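You operate a simulated robot arm through the tools that you are given. There is no shell and no other tool. Be economical: measure what you need, move in short steps, check, and stop when the job is done.

You are at the controls of a simulated robot arm. One attempt, no reset.

## Task
Rack the two open vials by depth, shallower in seat one, and cap both.
Fine: the deeper one goes in seat two; cap each once it is seated.

Only the result counts: the job must be done as asked and must still hold three seconds after the hand-in. Knocking over, shifting, dropping, spilling or breaking anything else fails it. Lids that push on must go on centred and level and be pressed home; caps that screw on are set level and turned clockwise until they are tight.

## Robot
A 6-joint arm with a two-finger parallel gripper, fixed in place. Base frame: the origin is at the foot of the arm, x ahead of it, y to its left, z up; the work surface is at about z = 860. Readings come in mm, rad, newtons and seconds.
With the tool pointing down near the work surface it reaches from about 260 to 680 mm from the base axis. Its first joint turns from -1.152 to 1.152 rad. Payload 2.9 kg.
The tool frame sits at the grasp point between the pads (the TCP): z along the fingers, y along the line on which they close. The tips reach 30 mm beyond it. The gripper opens to 110 mm. The fingers are 20 mm wide and 10 mm thick; the gripper's body (48 by 112 mm) begins 55 mm behind the TCP.
Orientation is that of the tool frame in the base frame, as a unit quaternion [x, y, z, w]. With the fingers straight down and closing along the base's y, the tool's x points along the base's -x, its y along +y and its z along -z.

## Interface
- The arm moves only by the tool nudge_tool. Its argument "rows" is a list of rows, each an object (a shift or turn left out is 0, a gripper value left out holds the last) with "delta_pos": the shift along the tool's x, y, z in mm, a list of three; "angular": the turn, a rotation vector about the tool's x, y, z in rad, a list of three; "hand": the closure, from 0 (fully open) to 1 (shut). In form: [{"delta_pos": [dx, dy, dz], "angular": [wx, wy, wz], "hand": hand}, ...]. A call has 1 to 20 rows; each row is the pose to reach, as a shift and turn from the pose commanded when the call began, along the tool's axes at that moment. A row lasts 0.2 s, in which the tool goes at most 50 mm and 0.15 rad; a call with a longer step from one row to the next is refused whole, and so is a gripper value outside its range. Where a pose cannot be reached the arm comes as near as it can. A force on the tool above 40 N (or 10 N above the force at the start of the call, whichever is more), or a blocked arm, ends the call early, and 0.2 s more pass. Each finger travels about 108 mm/s and halts on what it meets, pressing with about 37 N; the grip force reading is that of the motor and also rises with nothing between the fingers. The clock runs only during rows and for 0.2 s after the last one: add rows that repeat a pose to give the fingers time. The reply holds the time, the measured pose of the TCP, the force on the tool along the base axes, the opening and the grip force, in the units named above and with some noise, with the torque about the TCP (base axes, N m) and any sound that the robot's microphone picked up, and new pictures: "pictures" is both (left out), scene, wrist or none.
- Cameras (640 x 400 px; columns grow to the right, rows downward): "scene" is fixed at [66, 433.4, 1391.4]; the picture's right is [-0.77, -0.63, 0.00], its down [-0.30, 0.37, -0.88] and it looks along [0.56, -0.68, -0.48] (base axes); focal length 371 px, centre (320, 200). "wrist" rides on the gripper at [72, 17, -103] in the tool frame; the picture's right is [-0.23, 0.97, 0.00], its down [-0.76, -0.18, -0.62] and it looks along [-0.61, -0.14, 0.78] (tool axes); focal length 222 px, centre (320, 200). There is no depth. A picture from a camera that has moved, and an enlarged one, comes with that camera's place and axes in the base frame and with its lens. The place of the scene camera against the robot may be out by one fixed shift of up to 12 mm in any direction.
- close_up(camera, box): a new picture of the part [left, top, right, bottom] of that camera's present view, enlarged. No time passes.
- job_done(): hands the job in; it is judged then, once.

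Go step by step. Nothing tells you positions but the pictures and the camera data: compare them with the known pose of the tool, close in by small moves and look again before you grip or let go. The budget is 120 turns and 200 pictures, counting those below and the enlarged ones. Unless the task says otherwise, let go and move clear before handing in, and close with one line.

The tools are called after "Call:" as a command line: name --argument value ..., lists and objects as JSON in quotes. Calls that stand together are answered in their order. nudge_tool: Moves the arm, as the interface text tells. Its arguments: {"type":"object","properties":{"rows":{"type":"array","items":{"type":"object","properties":{"delta_pos":{"type":"array","items":{"type":"number"}},"angular":{"type":"array","items":{"type":"number"}},"hand":{"type":"number"}}}},"pictures":{"type":"string","enum":["both","scene","wrist","none"]}},"required":["rows"]} The other tools are called the same way: close_up (camera, box) takes an enlarged picture of a part of a camera's view; job_done () hands the job in.

At the start:

```text
time: 0.0
position: [410.9, 16.9, 1149.8]
orientation: [0.0, 1.0, -0.001, 0.0]
contact_force: [1.0, -0.2, -0.7]
moment: [-0.01, -0.01, 0.0]
grip_width: 110.1
gripper_force: 0.0
```

scene: 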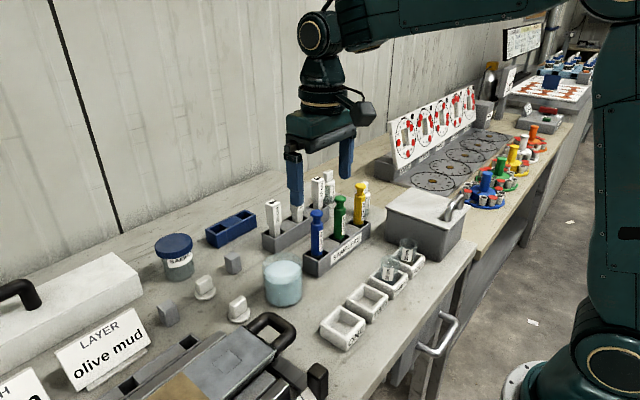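
wrist: 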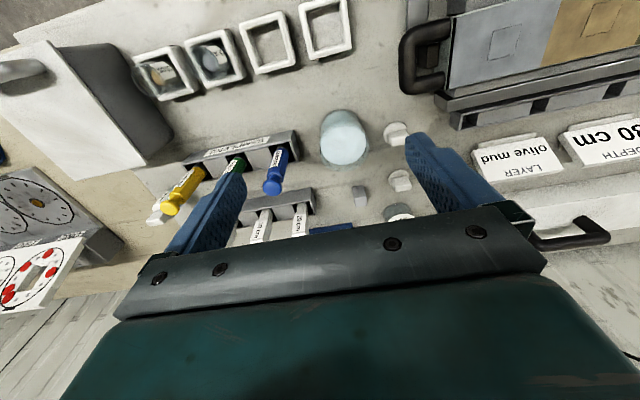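

I see a bench with trays, a sample rack with coloured vials, a few lids and two open glass vials in small square trays. First I enlarge the key areas.

Call:
close_up --camera "scene" --box '[300, 170, 480, 360]'

Call:
close_up --camera "scene" --box '[140, 180, 320, 330]'

Call:
close_up --camera "scene" --box '[0, 240, 340, 400]'

Call:
close_up --camera "wrist" --box '[120, 0, 360, 120]'

Call:
close_up --camera "wrist" --box '[140, 110, 440, 250]'

```text
2.11 times, centred on (390, 265) of scene
camera zoom: at [66.0, 433.4, 1391.4], right [-0.77, -0.63, 0.0], down [-0.3, 0.37, -0.88], along [0.56, -0.68, -0.48], focal length 781 px, centre (173, 63)
```

zoom: 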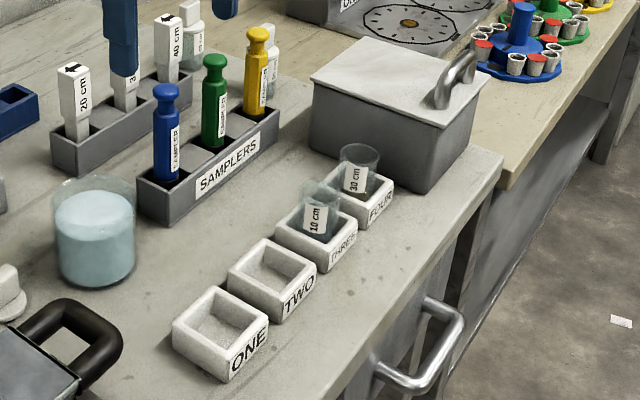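

```text
2.67 times, centred on (230, 255) of scene
camera zoom: at [66.0, 433.4, 1391.4], right [-0.77, -0.63, 0.0], down [-0.3, 0.37, -0.88], along [0.56, -0.68, -0.48], focal length 989 px, centre (560, 53)
```

zoom: 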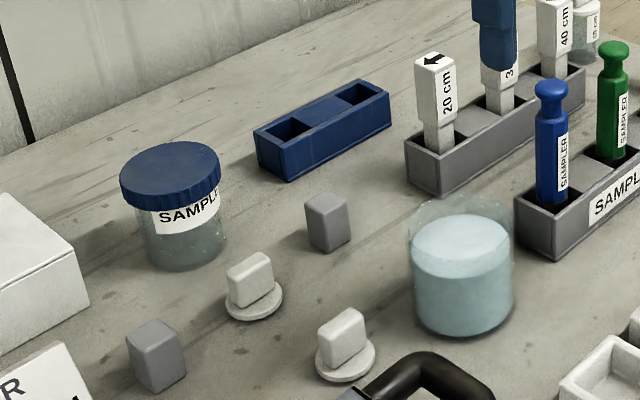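

```text
1.88 times, centred on (170, 320) of scene
camera zoom: at [66.0, 433.4, 1391.4], right [-0.77, -0.63, 0.0], down [-0.3, 0.37, -0.88], along [0.56, -0.68, -0.48], focal length 698 px, centre (602, -26)
```

zoom: 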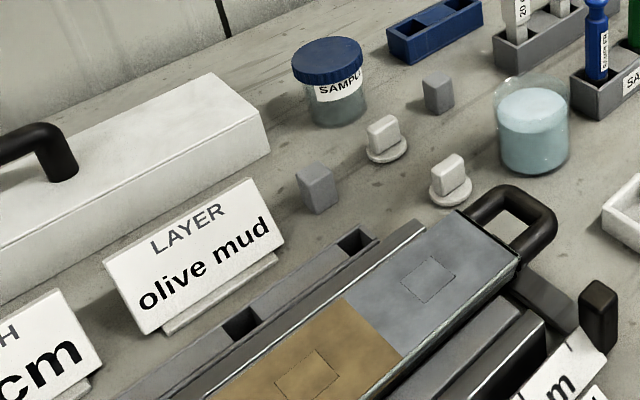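

```text
2.67 times, centred on (240, 60) of wrist
camera zoom: at [337.9, 33.5, 1253.7], right [0.23, 0.97, 0.0], down [0.76, -0.18, 0.62], along [0.61, -0.14, -0.78], focal length 592 px, centre (533, 573)
```

zoom: 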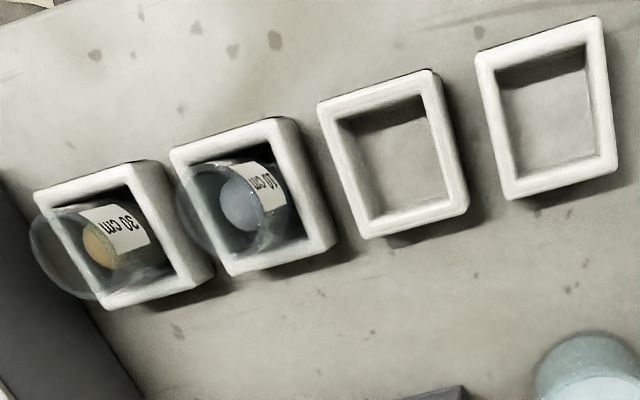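

```text
2.13 times, centred on (290, 180) of wrist
camera zoom: at [337.9, 33.5, 1253.7], right [0.23, 0.97, 0.0], down [0.76, -0.18, 0.62], along [0.61, -0.14, -0.78], focal length 474 px, centre (384, 243)
```

zoom: 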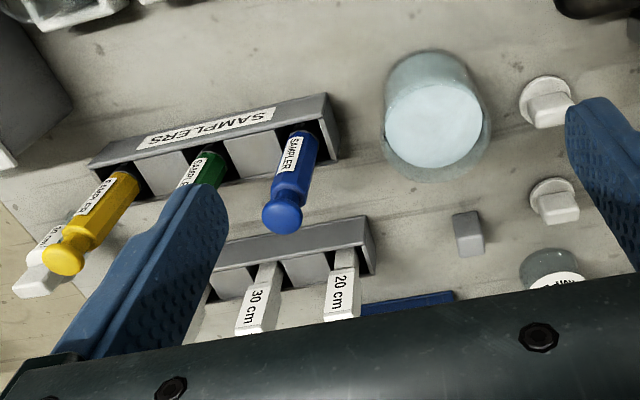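

The 10 cm vial sits in seat three and the 30 cm vial in seat four; the white lids lie left of the jar. I check labels, lids and the third vial at the back more closely.

Call:
close_up --camera "scene" --box '[370, 230, 430, 305]'

Call:
close_up --camera "scene" --box '[185, 265, 265, 330]'

Call:
close_up --camera "scene" --box '[310, 160, 380, 220]'

Call:
close_up --camera "scene" --box '[310, 270, 410, 360]'

```text
5.33 times, centred on (400, 268) of scene
camera zoom: at [66.0, 433.4, 1391.4], right [-0.77, -0.63, 0.0], down [-0.3, 0.37, -0.88], along [0.56, -0.68, -0.48], focal length 1978 px, centre (-107, -160)
```

zoom: 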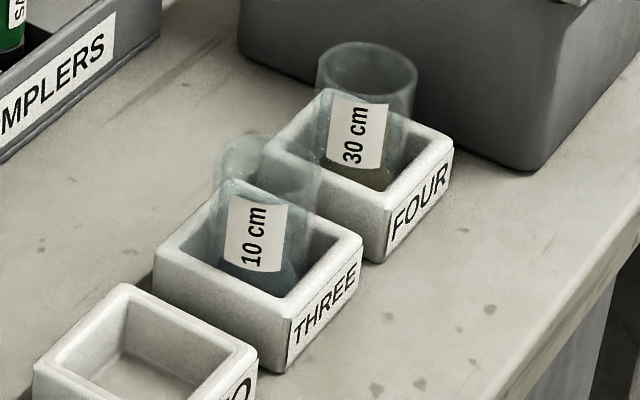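

```text
6.15 times, centred on (225, 298) of scene
camera zoom: at [66.0, 433.4, 1391.4], right [-0.77, -0.63, 0.0], down [-0.3, 0.37, -0.88], along [0.56, -0.68, -0.48], focal length 2283 px, centre (905, -400)
```

zoom: 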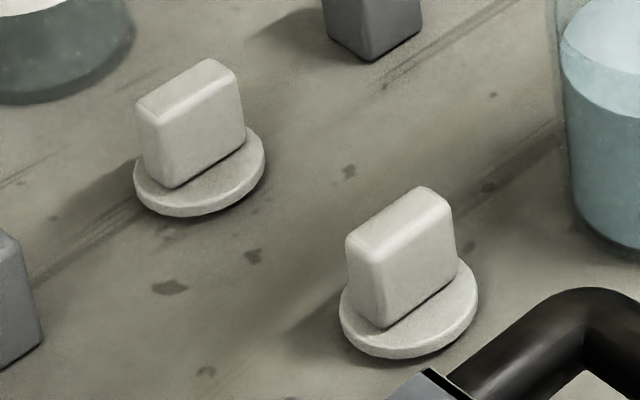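

```text
6.67 times, centred on (345, 190) of scene
camera zoom: at [66.0, 433.4, 1391.4], right [-0.77, -0.63, 0.0], down [-0.3, 0.37, -0.88], along [0.56, -0.68, -0.48], focal length 2473 px, centre (153, 267)
```

zoom: 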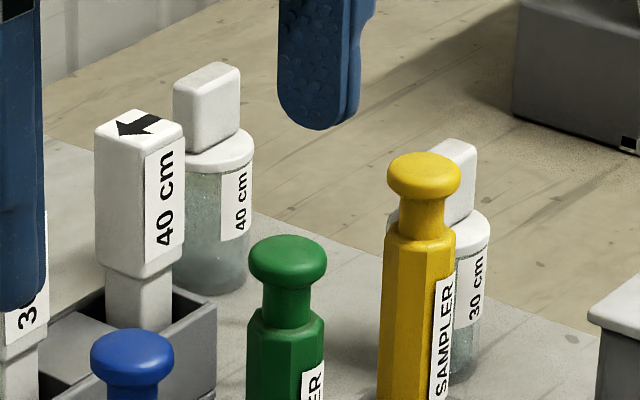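

```text
4.44 times, centred on (360, 315) of scene
camera zoom: at [66.0, 433.4, 1391.4], right [-0.77, -0.63, 0.0], down [-0.3, 0.37, -0.88], along [0.56, -0.68, -0.48], focal length 1649 px, centre (142, -311)
```

zoom: 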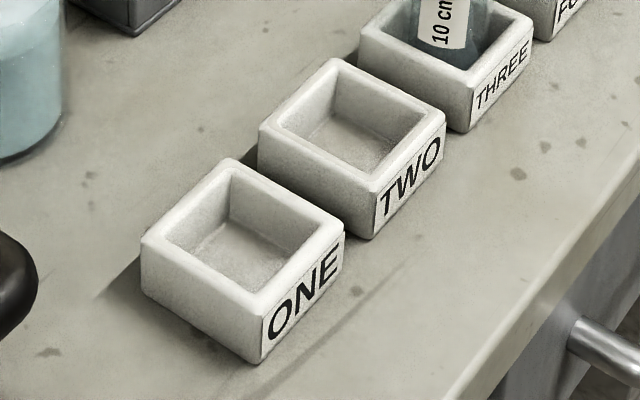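

The setup is clear: 10 cm vial to seat one, 30 cm vial to seat two, then push the white knobbed lids on. I move above seat three, with the fingers partly closed, for a closer look.

Call:
nudge_tool --rows '[{"delta_pos": [13, -27, 26], "hand": 0.4}, {"delta_pos": [26, -54, 52], "hand": 0.4}, {"delta_pos": [39, -81, 78]}, {"delta_pos": [52, -108, 104]}, {"delta_pos": [65, -135, 130]}, {"delta_pos": [65, -135, 130]}]'

```text
time: 1.4
position: [344.2, -120.2, 1019.5]
orientation: [0.0, 1.0, -0.001, 0.0]
contact_force: [-0.6, -0.6, -0.1]
moment: [0.0, -0.02, -0.01]
grip_width: 65.9
gripper_force: 0.1
camera wrist: at [272.1, -103.1, 1123.3], right [0.23, 0.97, 0.0], down [0.76, -0.18, 0.62], along [0.61, -0.14, -0.78], focal length 222 px, centre (320, 200)
```

scene: 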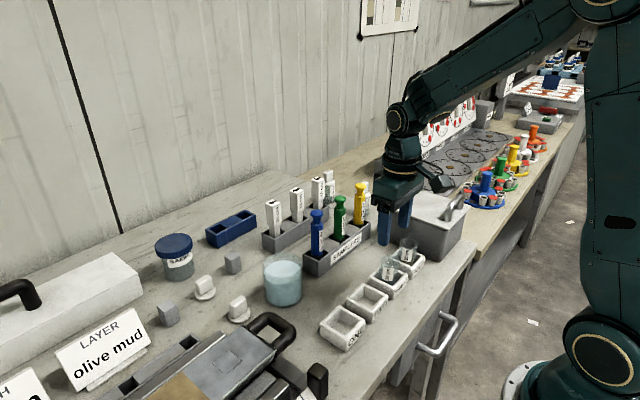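
wrist: 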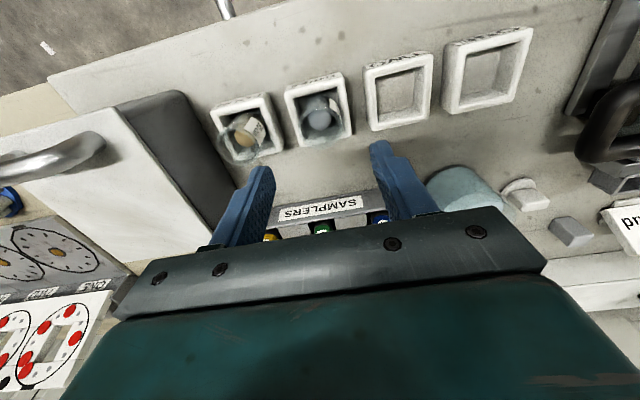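

Call:
close_up --camera "wrist" --box '[200, 20, 440, 170]'

```text
2.67 times, centred on (320, 95) of wrist
camera zoom: at [272.1, -103.1, 1123.3], right [0.23, 0.97, 0.0], down [0.76, -0.18, 0.62], along [0.61, -0.14, -0.78], focal length 592 px, centre (320, 480)
```

zoom: 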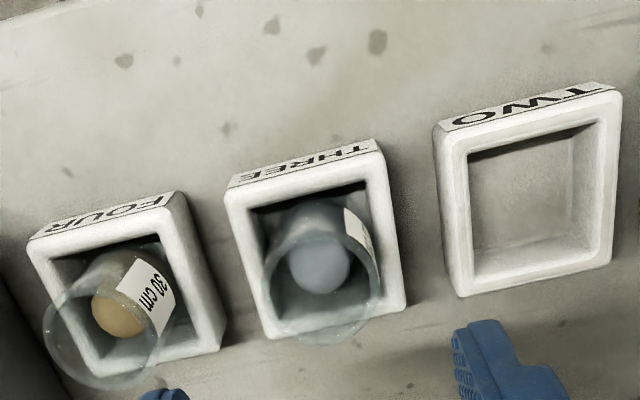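

The vial is about 40 mm wide, centred near (344, -119), rim around z = 925 with the seat rim near 891. I come down around it and look before gripping.

Call:
nudge_tool --rows '[{"delta_pos": [0, 1.2, 30]}, {"delta_pos": [0, 1.2, 60]}, {"delta_pos": [0, 1.2, 75]}, {"delta_pos": [0, 1.2, 89]}, {"delta_pos": [0, 1.2, 89]}]'

Call:
close_up --camera "scene" --box '[350, 200, 450, 310]'

Call:
close_up --camera "wrist" --box '[200, 80, 440, 230]'

```text
time: 2.6
position: [344.3, -117.3, 929.3]
orientation: [0.0, 1.0, 0.0, 0.0]
contact_force: [-0.1, -0.3, -0.2]
moment: [-0.03, 0.01, -0.03]
grip_width: 66.0
gripper_force: 0.1
camera wrist: at [272.7, -100.5, 1034.0], right [0.23, 0.97, 0.0], down [0.76, -0.18, 0.62], along [0.61, -0.14, -0.78], focal length 222 px, centre (320, 200)
```

scene: 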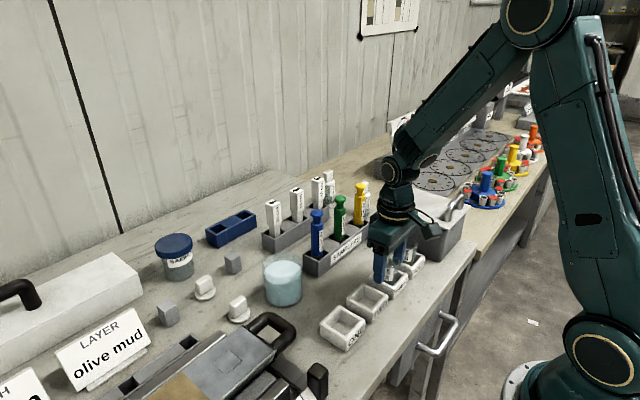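
wrist: 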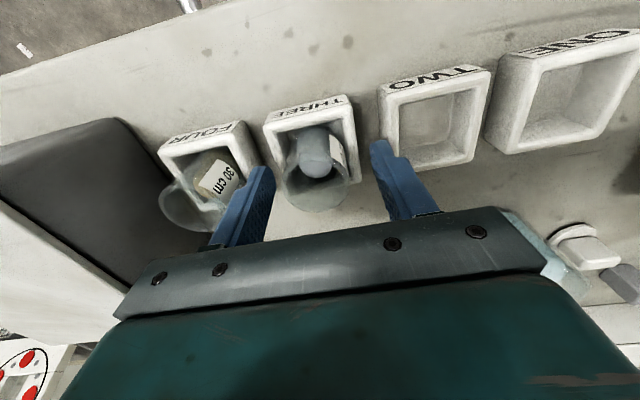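

```text
3.64 times, centred on (400, 255) of scene
camera zoom: at [66.0, 433.4, 1391.4], right [-0.77, -0.63, 0.0], down [-0.3, 0.37, -0.88], along [0.56, -0.68, -0.48], focal length 1349 px, centre (29, 0)
```

zoom: 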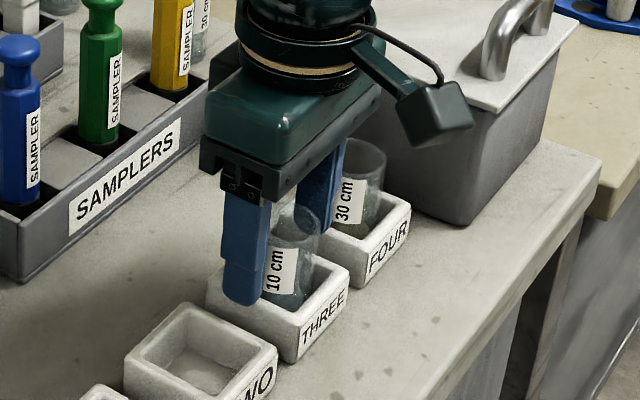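

```text
2.67 times, centred on (320, 155) of wrist
camera zoom: at [272.7, -100.5, 1034.0], right [0.23, 0.97, 0.0], down [0.76, -0.18, 0.62], along [0.61, -0.14, -0.78], focal length 592 px, centre (320, 320)
```

zoom: 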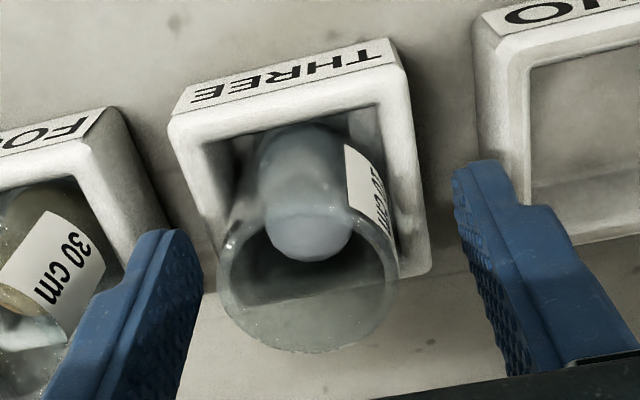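

The vial rim sits at about (346.5, -119.7), centre a couple of mm off the tool. I correct by that and close on it.

Call:
nudge_tool --rows '[{"delta_pos": [-2, -2.5, 2]}, {"delta_pos": [-2, -2.5, 2], "hand": 0.5}, {"delta_pos": [-2, -2.5, 2], "hand": 0.58}, {"delta_pos": [-2, -2.5, 2], "hand": 0.7}, {"delta_pos": [-2, -2.5, 2], "hand": 0.7}]' --pictures "wrist"

Call:
close_up --camera "wrist" --box '[200, 80, 440, 230]'

```text
time: 3.8
position: [347.0, -119.2, 928.1]
orientation: [0.0, 1.0, 0.0, 0.0]
contact_force: [-0.1, 0.7, -0.6]
moment: [0.03, 0.02, -0.01]
grip_width: 38.2
gripper_force: 37.6
camera wrist: at [274.9, -102.8, 1032.5], right [0.23, 0.97, 0.0], down [0.76, -0.18, 0.62], along [0.61, -0.14, -0.78], focal length 222 px, centre (320, 200)
```

wrist: 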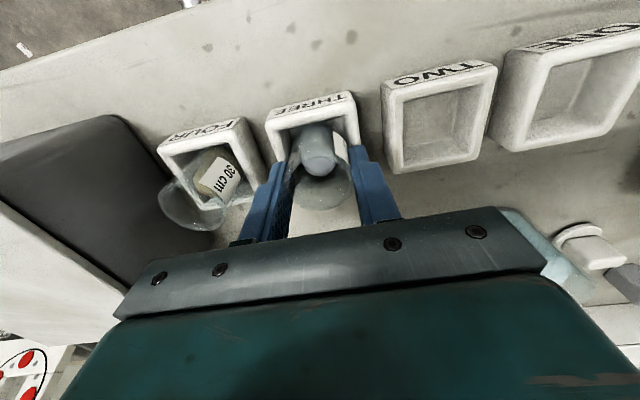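

```text
2.67 times, centred on (320, 155) of wrist
camera zoom: at [274.9, -102.8, 1032.5], right [0.23, 0.97, 0.0], down [0.76, -0.18, 0.62], along [0.61, -0.14, -0.78], focal length 592 px, centre (320, 320)
```

zoom: 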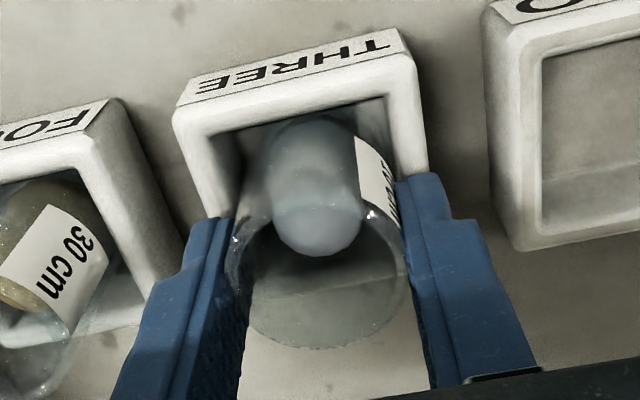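

Gripped at 38 mm. I lift straight up and carry it over to above seat one.

Call:
nudge_tool --rows '[{"delta_pos": [0, 0, -10]}, {"delta_pos": [0, 0, -25]}, {"delta_pos": [0, 0, -45]}, {"delta_pos": [0, 0, -60]}, {"delta_pos": [0, 25, -60]}, {"delta_pos": [0, 60, -60]}, {"delta_pos": [0, 95, -60]}, {"delta_pos": [0, 130, -60]}, {"delta_pos": [0, 150, -60]}, {"delta_pos": [0, 159, -60]}, {"delta_pos": [0, 159, -60]}]'

Call:
close_up --camera "wrist" --box '[200, 60, 440, 210]'

Call:
close_up --camera "scene" --box '[290, 200, 430, 360]'

```text
time: 6.2
position: [346.4, 40.9, 987.9]
orientation: [-0.001, 1.0, -0.001, 0.001]
contact_force: [1.1, -0.4, -0.2]
moment: [-0.02, 0.0, 0.0]
grip_width: 38.3
gripper_force: 36.8
camera wrist: at [274.9, 56.6, 1092.7], right [0.23, 0.97, 0.0], down [0.76, -0.18, 0.62], along [0.61, -0.14, -0.78], focal length 222 px, centre (320, 200)
```

scene: 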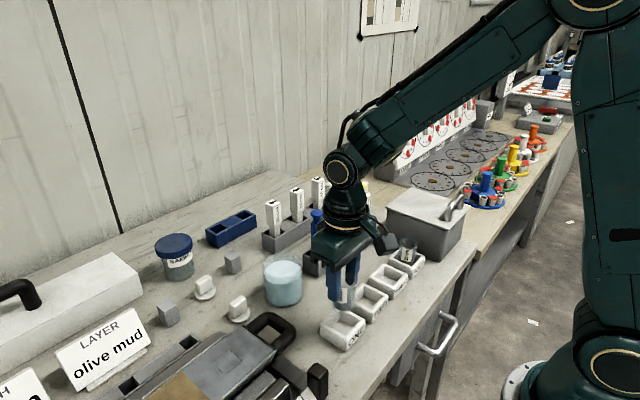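
wrist: 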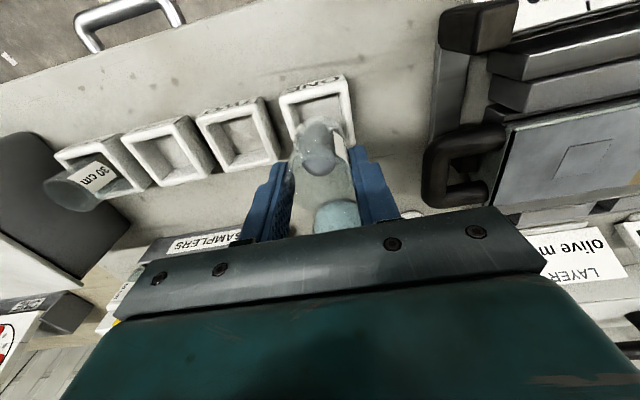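

```text
2.67 times, centred on (320, 135) of wrist
camera zoom: at [274.9, 56.6, 1092.7], right [0.23, 0.97, 0.0], down [0.76, -0.18, 0.62], along [0.61, -0.14, -0.78], focal length 592 px, centre (320, 373)
```

zoom: 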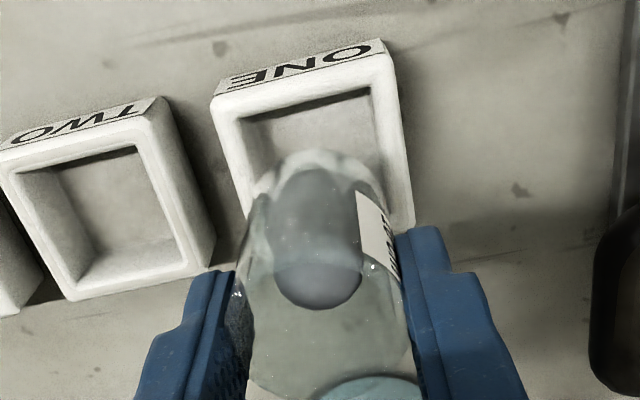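

```text
2.50 times, centred on (360, 280) of scene
camera zoom: at [66.0, 433.4, 1391.4], right [-0.77, -0.63, 0.0], down [-0.3, 0.37, -0.88], along [0.56, -0.68, -0.48], focal length 927 px, centre (220, 0)
```

zoom: 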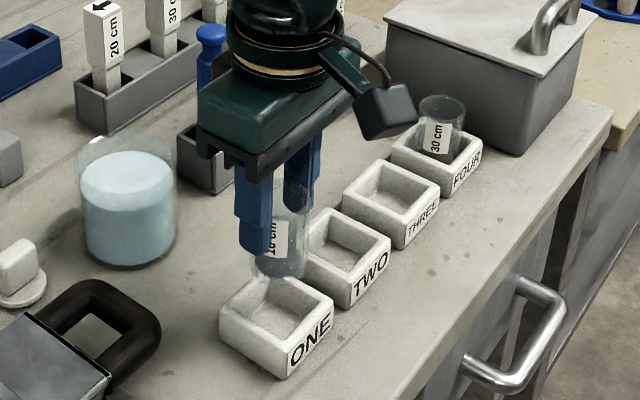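

Seat one lies 160 mm from seat three, and the vial is centred over it to within a millimetre. I lower it to just above where it stood in its old seat.

Call:
nudge_tool --rows '[{"delta_pos": [0, -0.3, 12]}, {"delta_pos": [0, -0.3, 24]}, {"delta_pos": [0, -0.3, 36]}, {"delta_pos": [0, -0.3, 44]}, {"delta_pos": [0, -0.3, 50]}, {"delta_pos": [0, -0.3, 56]}, {"delta_pos": [0, -0.3, 59.5]}, {"delta_pos": [0, -0.3, 59.5]}]'

Call:
close_up --camera "wrist" --box '[200, 80, 440, 230]'

Call:
close_up --camera "scene" --box '[290, 240, 410, 360]'

```text
time: 8.0
position: [347.2, 39.4, 927.4]
orientation: [0.001, 1.0, 0.0, 0.0]
contact_force: [-0.2, 0.4, -0.6]
moment: [-0.01, -0.01, 0.02]
grip_width: 37.8
gripper_force: 37.3
camera wrist: at [274.7, 55.6, 1033.0], right [0.23, 0.97, 0.0], down [0.76, -0.18, 0.62], along [0.61, -0.14, -0.78], focal length 222 px, centre (320, 200)
```

scene: 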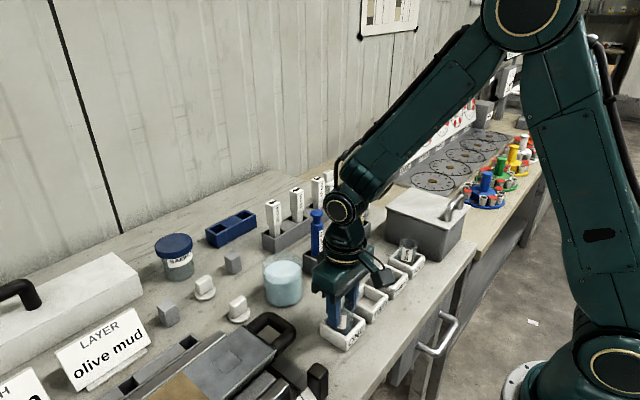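
wrist: 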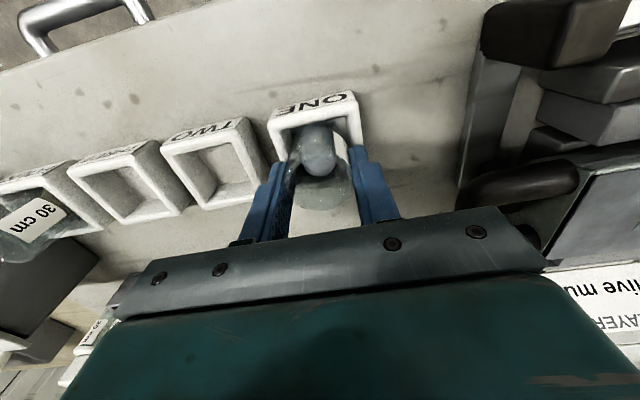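

```text
2.67 times, centred on (320, 155) of wrist
camera zoom: at [274.7, 55.6, 1033.0], right [0.23, 0.97, 0.0], down [0.76, -0.18, 0.62], along [0.61, -0.14, -0.78], focal length 592 px, centre (320, 320)
```

zoom: 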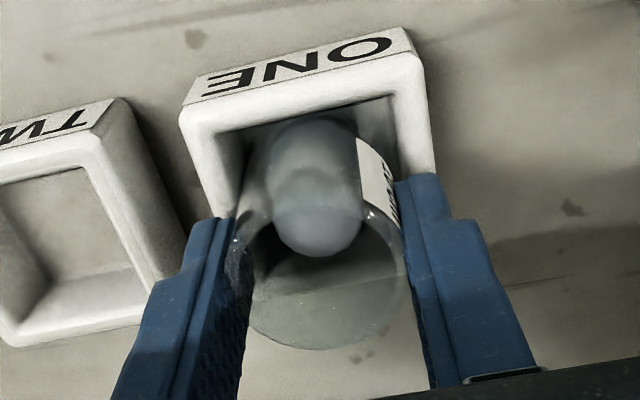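

```text
3.33 times, centred on (350, 300) of scene
camera zoom: at [66.0, 433.4, 1391.4], right [-0.77, -0.63, 0.0], down [-0.3, 0.37, -0.88], along [0.56, -0.68, -0.48], focal length 1236 px, centre (220, -133)
```

zoom: 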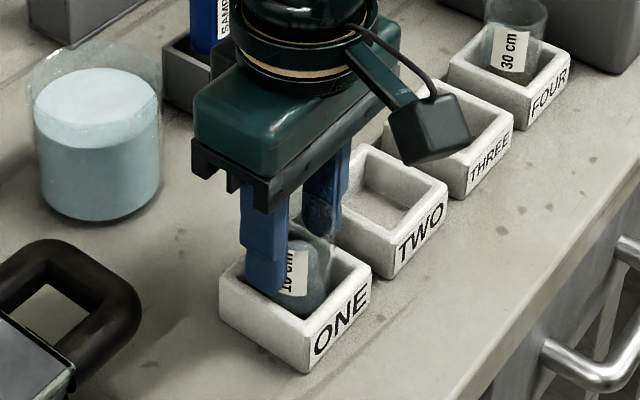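

The vial sits in seat one, about 1 mm off centre; I shift it by that, release gently and rise clear.

Call:
nudge_tool --rows '[{"delta_pos": [0, 1, 0.5]}, {"delta_pos": [0, 1, 0.5]}, {"delta_pos": [0, 1, 0.5], "hand": 0.62}, {"delta_pos": [0, 1, 0.5], "hand": 0.5}, {"delta_pos": [0, 1, 0.5], "hand": 0.4}, {"delta_pos": [0, 1, 0.5], "hand": 0.4}, {"delta_pos": [0, 1, -20], "hand": 0.4}, {"delta_pos": [0, 1, -50]}, {"delta_pos": [0, 1, -80]}, {"delta_pos": [0, -30, -90]}, {"delta_pos": [0, -75, -90]}, {"delta_pos": [0, -120, -90]}, {"delta_pos": [0, -165, -90]}, {"delta_pos": [0, -210, -90]}, {"delta_pos": [0, -239, -90]}, {"delta_pos": [0, -239, -90]}]'

Call:
close_up --camera "wrist" --box '[200, 40, 440, 190]'

Call:
close_up --camera "scene" --box '[310, 220, 450, 360]'

```text
time: 11.4
position: [347.4, -201.0, 1017.3]
orientation: [0.0, 1.0, 0.0, 0.0]
contact_force: [-0.2, 0.4, 0.7]
moment: [0.0, -0.02, 0.01]
grip_width: 65.8
gripper_force: 0.1
camera wrist: at [274.2, -183.8, 1122.5], right [0.23, 0.97, 0.0], down [0.76, -0.18, 0.62], along [0.61, -0.14, -0.78], focal length 222 px, centre (320, 200)
```

scene: 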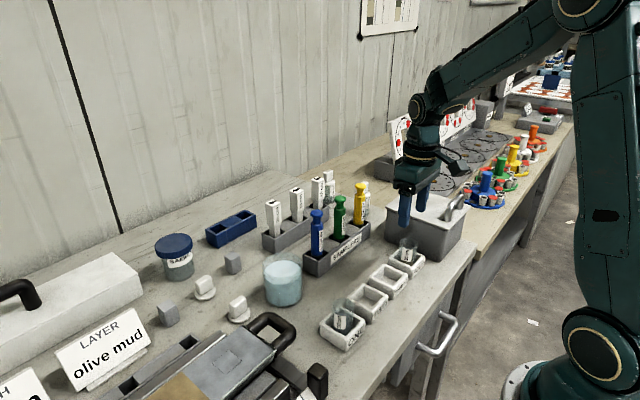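
wrist: 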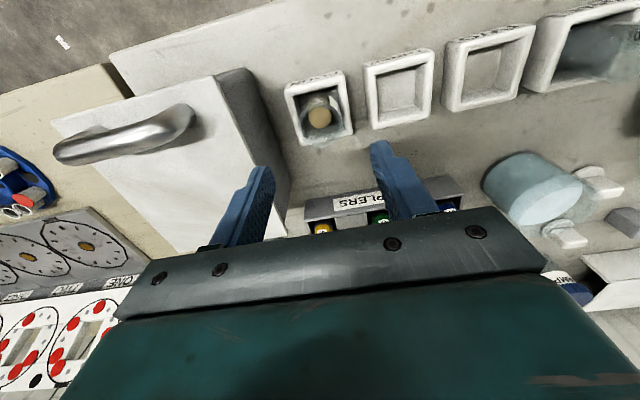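

```text
2.67 times, centred on (320, 115) of wrist
camera zoom: at [274.2, -183.8, 1122.5], right [0.23, 0.97, 0.0], down [0.76, -0.18, 0.62], along [0.61, -0.14, -0.78], focal length 592 px, centre (320, 427)
```

zoom: 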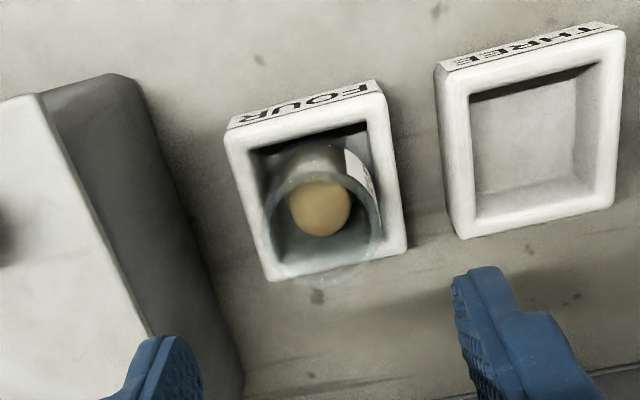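

```text
2.86 times, centred on (380, 290) of scene
camera zoom: at [66.0, 433.4, 1391.4], right [-0.77, -0.63, 0.0], down [-0.3, 0.37, -0.88], along [0.56, -0.68, -0.48], focal length 1060 px, centre (149, -57)
```

zoom: 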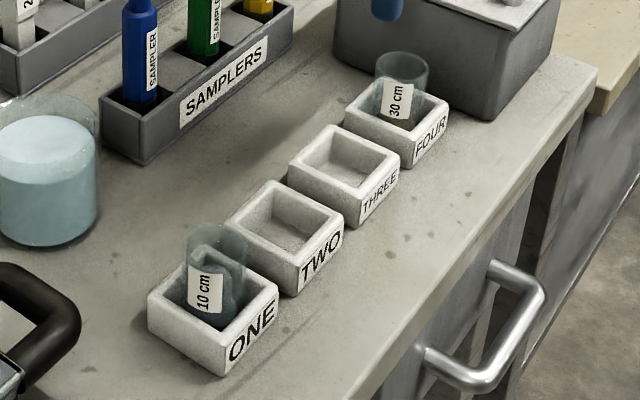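

The 10 cm vial stands in seat one. Vial four is at about (346, -199.5), clear of the grey box wall near y = -262, so I go down around it and check.

Call:
nudge_tool --rows '[{"delta_pos": [0.5, 1, 30], "hand": 0.44}, {"delta_pos": [0.5, 1, 60]}, {"delta_pos": [0.5, 1, 75]}, {"delta_pos": [0.5, 1, 88]}, {"delta_pos": [0.5, 1, 88]}]'

Call:
close_up --camera "wrist" --box '[200, 80, 440, 230]'

```text
time: 12.6
position: [346.3, -198.3, 930.0]
orientation: [0.0, 1.0, -0.001, 0.001]
contact_force: [0.5, 0.6, 0.1]
moment: [-0.02, 0.01, 0.04]
grip_width: 61.7
gripper_force: 0.1
camera wrist: at [274.6, -182.2, 1034.5], right [0.23, 0.97, 0.0], down [0.76, -0.18, 0.62], along [0.61, -0.14, -0.78], focal length 222 px, centre (320, 200)
```

scene: 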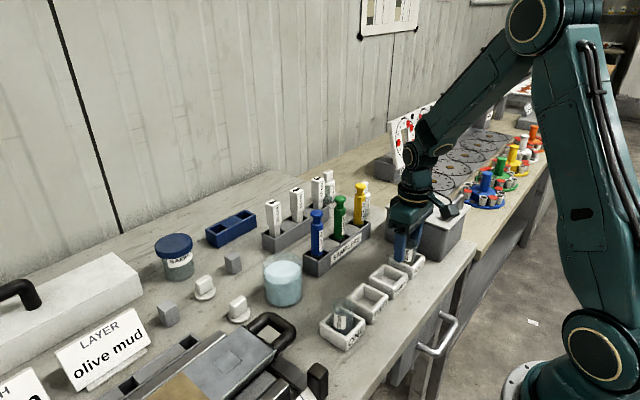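
wrist: 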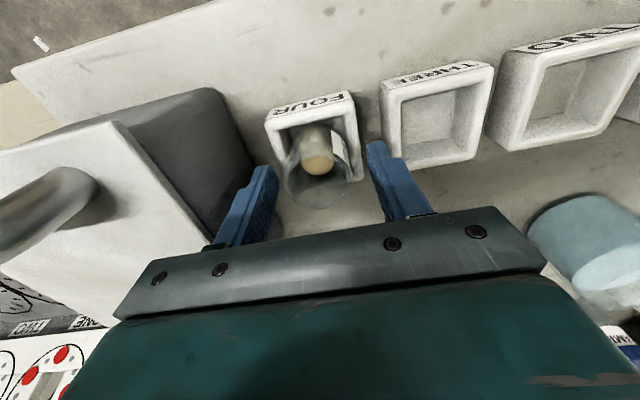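

```text
2.67 times, centred on (320, 155) of wrist
camera zoom: at [274.6, -182.2, 1034.5], right [0.23, 0.97, 0.0], down [0.76, -0.18, 0.62], along [0.61, -0.14, -0.78], focal length 592 px, centre (320, 320)
```

zoom: 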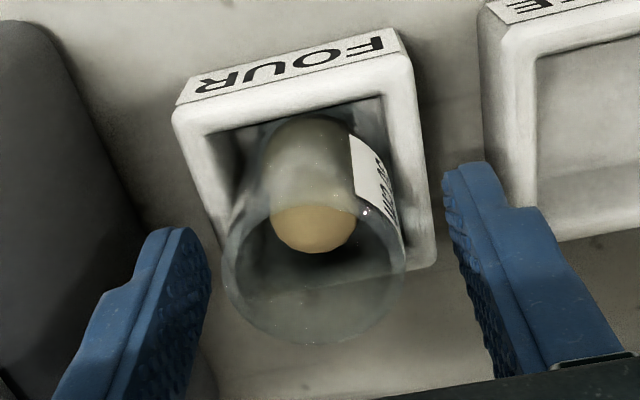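

Nearly centred; a 1.4 mm correction, then I grip, lift and carry it to above seat two.

Call:
nudge_tool --rows '[{"delta_pos": [0, -1.4, 2]}, {"delta_pos": [0, -1.4, 2], "hand": 0.52}, {"delta_pos": [0, -1.4, 2], "hand": 0.6}, {"delta_pos": [0, -1.4, 2], "hand": 0.7}, {"delta_pos": [0, -1.4, 2], "hand": 0.7}, {"delta_pos": [0, -1.4, 2], "hand": 0.7}, {"delta_pos": [0, -1.4, -8]}, {"delta_pos": [0, -1.4, -28]}, {"delta_pos": [0, -1.4, -58]}, {"delta_pos": [0, 25, -58]}, {"delta_pos": [0, 60, -58]}, {"delta_pos": [0, 95, -58]}, {"delta_pos": [0, 130, -58]}, {"delta_pos": [0, 150, -58]}, {"delta_pos": [0, 158.6, -58]}, {"delta_pos": [0, 158.6, -58]}]'

Call:
close_up --camera "wrist" --box '[200, 60, 440, 210]'

```text
time: 16.0
position: [348.1, -39.5, 988.0]
orientation: [0.0, 1.0, 0.0, 0.0]
contact_force: [-1.7, -1.2, 0.2]
moment: [-0.03, 0.0, 0.03]
grip_width: 38.1
gripper_force: 37.2
camera wrist: at [274.8, -22.9, 1092.6], right [0.23, 0.97, 0.0], down [0.76, -0.18, 0.62], along [0.61, -0.14, -0.78], focal length 222 px, centre (320, 200)
```

scene: 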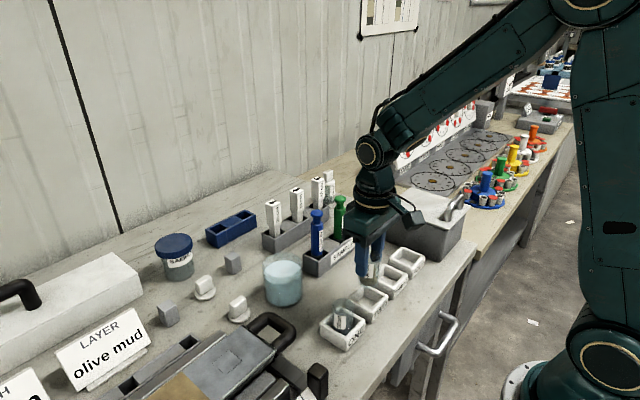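
wrist: 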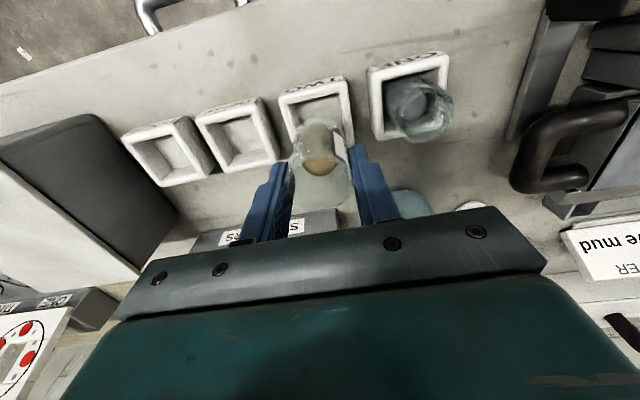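

```text
2.67 times, centred on (320, 135) of wrist
camera zoom: at [274.8, -22.9, 1092.6], right [0.23, 0.97, 0.0], down [0.76, -0.18, 0.62], along [0.61, -0.14, -0.78], focal length 592 px, centre (320, 373)
```

zoom: 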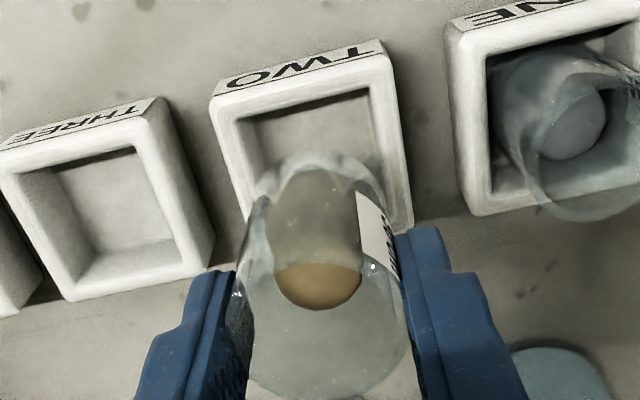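

The view matches that above seat one, so I lower it, release with a narrow opening and rise.

Call:
nudge_tool --rows '[{"delta_pos": [0, 0.3, 12]}, {"delta_pos": [0, 0.3, 24]}, {"delta_pos": [0, 0.3, 36]}, {"delta_pos": [0, 0.3, 44]}, {"delta_pos": [0, 0.3, 50]}, {"delta_pos": [0, 0.3, 56]}, {"delta_pos": [0, 0.3, 60]}, {"delta_pos": [0, 0.3, 60]}]' --pictures "wrist"

Call:
close_up --camera "wrist" --box '[200, 80, 440, 230]'

```text
time: 17.8
position: [346.1, -40.5, 929.5]
orientation: [0.001, 1.0, 0.0, -0.001]
contact_force: [0.1, 0.8, 0.4]
moment: [-0.02, 0.0, 0.01]
grip_width: 38.0
gripper_force: 37.3
camera wrist: at [274.5, -23.1, 1033.3], right [0.23, 0.97, 0.0], down [0.76, -0.18, 0.62], along [0.61, -0.14, -0.78], focal length 222 px, centre (320, 200)
```

wrist: 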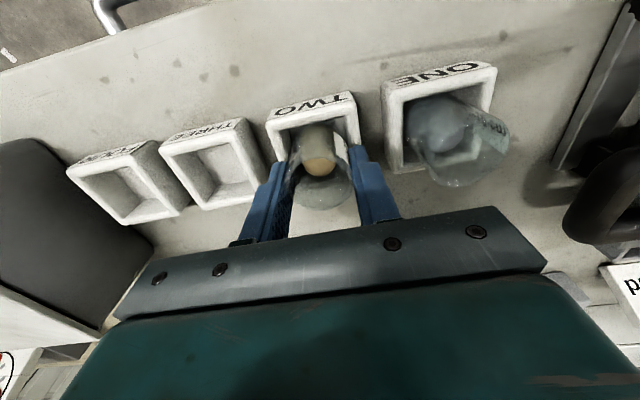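

```text
2.67 times, centred on (320, 155) of wrist
camera zoom: at [274.5, -23.1, 1033.3], right [0.23, 0.97, 0.0], down [0.76, -0.18, 0.62], along [0.61, -0.14, -0.78], focal length 592 px, centre (320, 320)
```

zoom: 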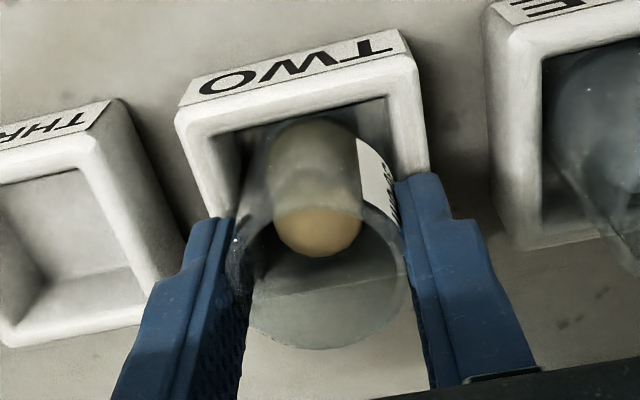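

The 30 cm vial sits properly in seat two. I release, rise high, and travel over to look at the nearer lid around (525, 131).

Call:
nudge_tool --rows '[{"delta_pos": [0, 0, 0.5], "hand": 0.62}, {"delta_pos": [0, 0, 0.5], "hand": 0.52}, {"delta_pos": [0, 0, 0.5], "hand": 0.44}, {"delta_pos": [0, 0, 0.5], "hand": 0.44}, {"delta_pos": [0, 0, -20]}, {"delta_pos": [0, 0, -60]}, {"delta_pos": [0, 0, -105]}, {"delta_pos": [0, 0, -150]}, {"delta_pos": [-28, 28, -160]}, {"delta_pos": [-56, 57, -160]}, {"delta_pos": [-85, 86, -160]}, {"delta_pos": [-114, 115, -160]}, {"delta_pos": [-142, 143, -160]}, {"delta_pos": [-170, 171, -160]}, {"delta_pos": [-170, 171, -160]}]'

Call:
close_up --camera "wrist" --box '[200, 20, 440, 200]'

Call:
close_up --camera "scene" --box '[310, 220, 450, 360]'

```text
time: 21.0
position: [518.3, 132.7, 1087.6]
orientation: [0.0, 1.0, 0.0, 0.0]
contact_force: [-0.3, 0.6, 0.6]
moment: [0.0, -0.02, 0.01]
grip_width: 61.6
gripper_force: 0.0
camera wrist: at [445.8, 149.1, 1192.8], right [0.23, 0.97, 0.0], down [0.76, -0.18, 0.62], along [0.61, -0.14, -0.78], focal length 222 px, centre (320, 200)
```

scene: 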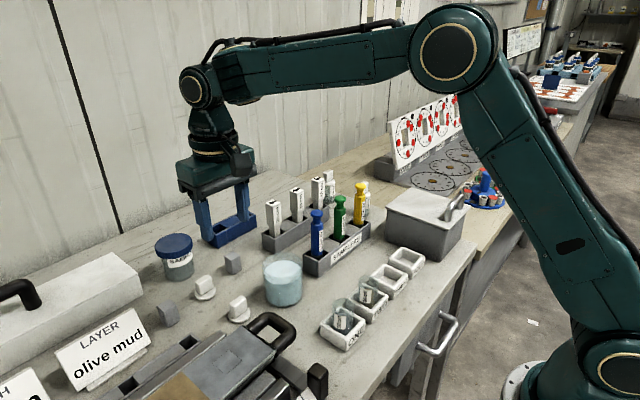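
wrist: 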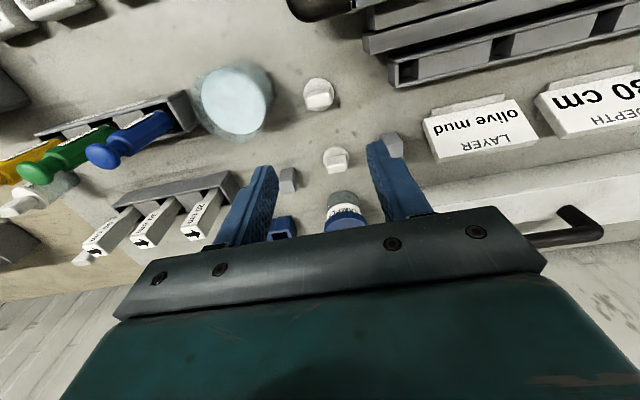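

```text
2.22 times, centred on (320, 110) of wrist
camera zoom: at [445.8, 149.1, 1192.8], right [0.23, 0.97, 0.0], down [0.76, -0.18, 0.62], along [0.61, -0.14, -0.78], focal length 494 px, centre (320, 400)
```

zoom: 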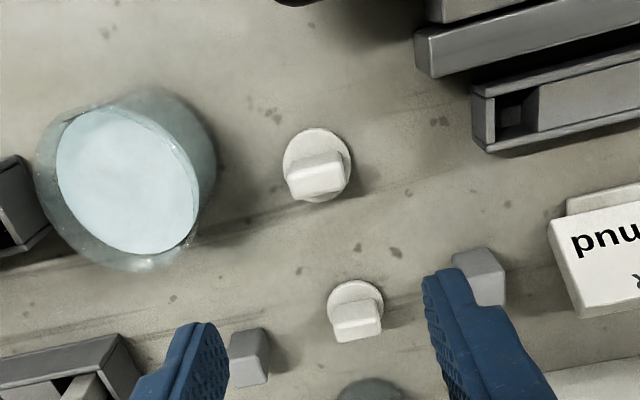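

```text
2.86 times, centred on (380, 290) of scene
camera zoom: at [66.0, 433.5, 1391.4], right [-0.77, -0.63, 0.0], down [-0.3, 0.37, -0.88], along [0.56, -0.68, -0.48], focal length 1060 px, centre (149, -57)
```

zoom: 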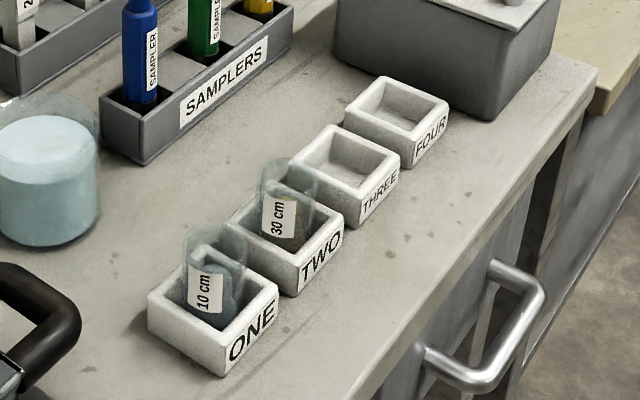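

Both vials are seated. The near lid's disc is centred near (520, 131) with its knob long side along y (about 31 mm), so I can grip it by its ends without turning; I come down partway and look again.

Call:
nudge_tool --rows '[{"delta_pos": [-1, -1, 40], "hand": 0.52}, {"delta_pos": [-2, -1.7, 80]}, {"delta_pos": [-2, -1.7, 120]}, {"delta_pos": [-2, -1.7, 140]}, {"delta_pos": [-2, -1.7, 140]}]'

Call:
close_up --camera "wrist" --box '[230, 60, 410, 200]'

Call:
close_up --camera "scene" --box '[190, 240, 310, 340]'

```text
time: 22.2
position: [517.2, 129.6, 947.7]
orientation: [0.0, 1.0, -0.001, 0.0]
contact_force: [0.5, -0.6, 0.0]
moment: [-0.01, -0.01, 0.05]
grip_width: 53.0
gripper_force: 0.0
camera wrist: at [446.0, 146.4, 1052.7], right [0.23, 0.97, 0.0], down [0.76, -0.18, 0.62], along [0.61, -0.14, -0.78], focal length 222 px, centre (320, 200)
```

scene: 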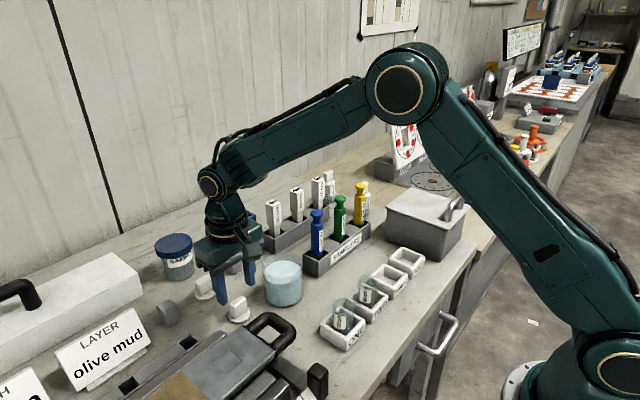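
wrist: 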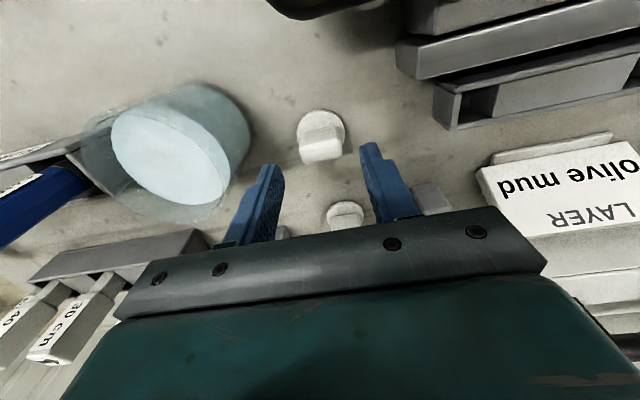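

```text
2.86 times, centred on (320, 130) of wrist
camera zoom: at [446.0, 146.4, 1052.7], right [0.23, 0.97, 0.0], down [0.76, -0.18, 0.62], along [0.61, -0.14, -0.78], focal length 635 px, centre (320, 400)
```

zoom: 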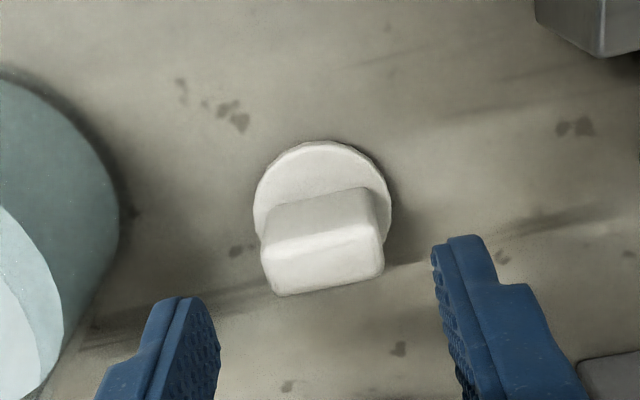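

```text
4.00 times, centred on (250, 290) of scene
camera zoom: at [66.0, 433.4, 1391.4], right [-0.77, -0.63, 0.0], down [-0.3, 0.37, -0.88], along [0.56, -0.68, -0.48], focal length 1484 px, centre (600, -160)
```

zoom: 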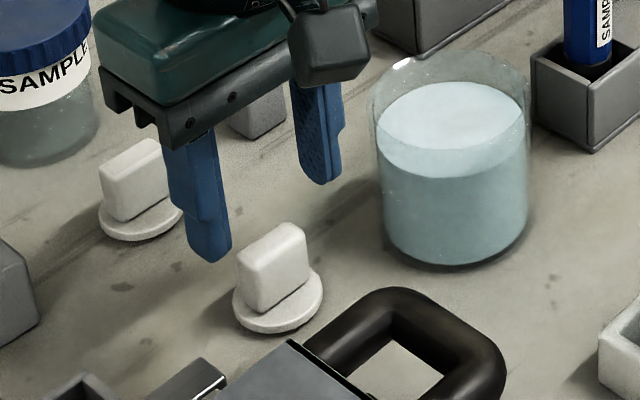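

The knob is aligned with y within 2–3°, about 32 by 15 mm, standing to about z = 895. I go down to straddle it, with the tips a few mm above the disc.

Call:
nudge_tool --rows '[{"delta_pos": [-2, 1.3, 20]}, {"delta_pos": [-2, 1.3, 35]}, {"delta_pos": [-2, 1.3, 44]}, {"delta_pos": [-2, 1.3, 44]}]'

Call:
close_up --camera "wrist" --box '[230, 80, 410, 220]'

Call:
close_up --camera "scene" --box '[190, 240, 310, 340]'

```text
time: 23.2
position: [521.1, 129.8, 904.9]
orientation: [0.0, 1.0, 0.0, 0.0]
contact_force: [0.2, -0.3, -0.4]
moment: [0.02, 0.01, -0.04]
grip_width: 53.0
gripper_force: 0.1
camera wrist: at [448.3, 147.1, 1008.7], right [0.23, 0.97, 0.0], down [0.76, -0.18, 0.62], along [0.61, -0.14, -0.78], focal length 222 px, centre (320, 200)
```

scene: 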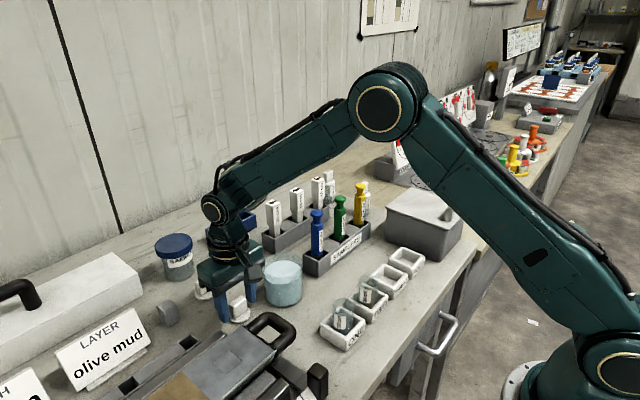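
wrist: 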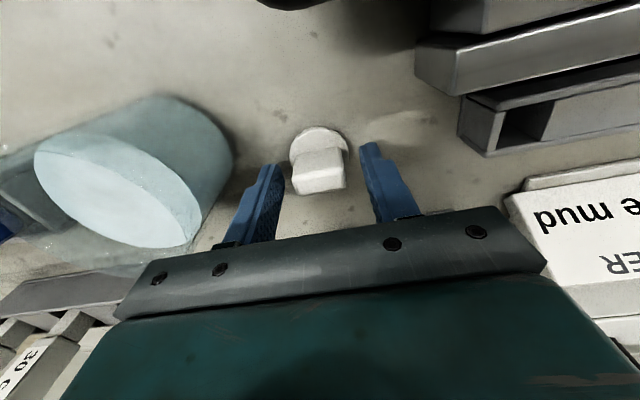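

```text
2.86 times, centred on (320, 150) of wrist
camera zoom: at [448.3, 147.1, 1008.7], right [0.23, 0.97, 0.0], down [0.76, -0.18, 0.62], along [0.61, -0.14, -0.78], focal length 635 px, centre (320, 343)
```

zoom: 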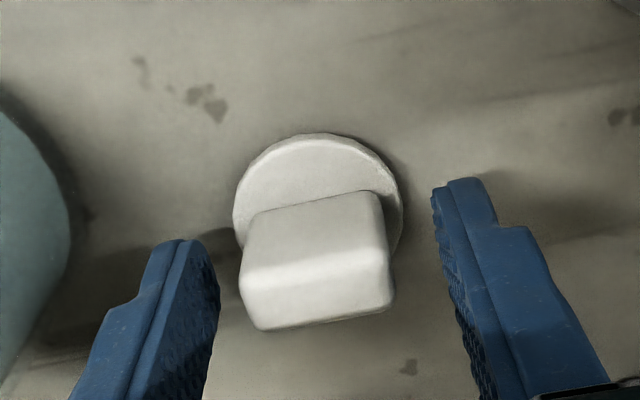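

```text
4.00 times, centred on (250, 290) of scene
camera zoom: at [66.0, 433.4, 1391.4], right [-0.77, -0.63, 0.0], down [-0.3, 0.37, -0.88], along [0.56, -0.68, -0.48], focal length 1484 px, centre (600, -160)
```

zoom: 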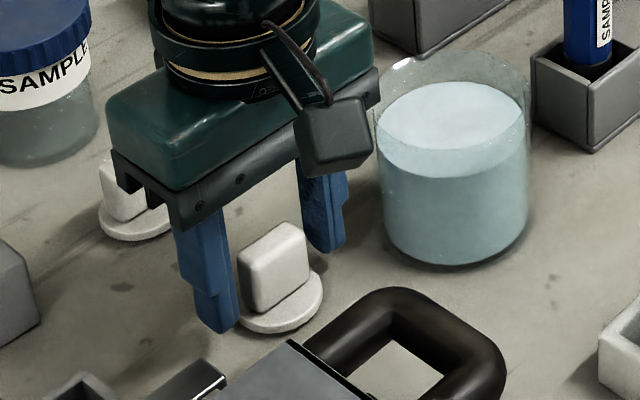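

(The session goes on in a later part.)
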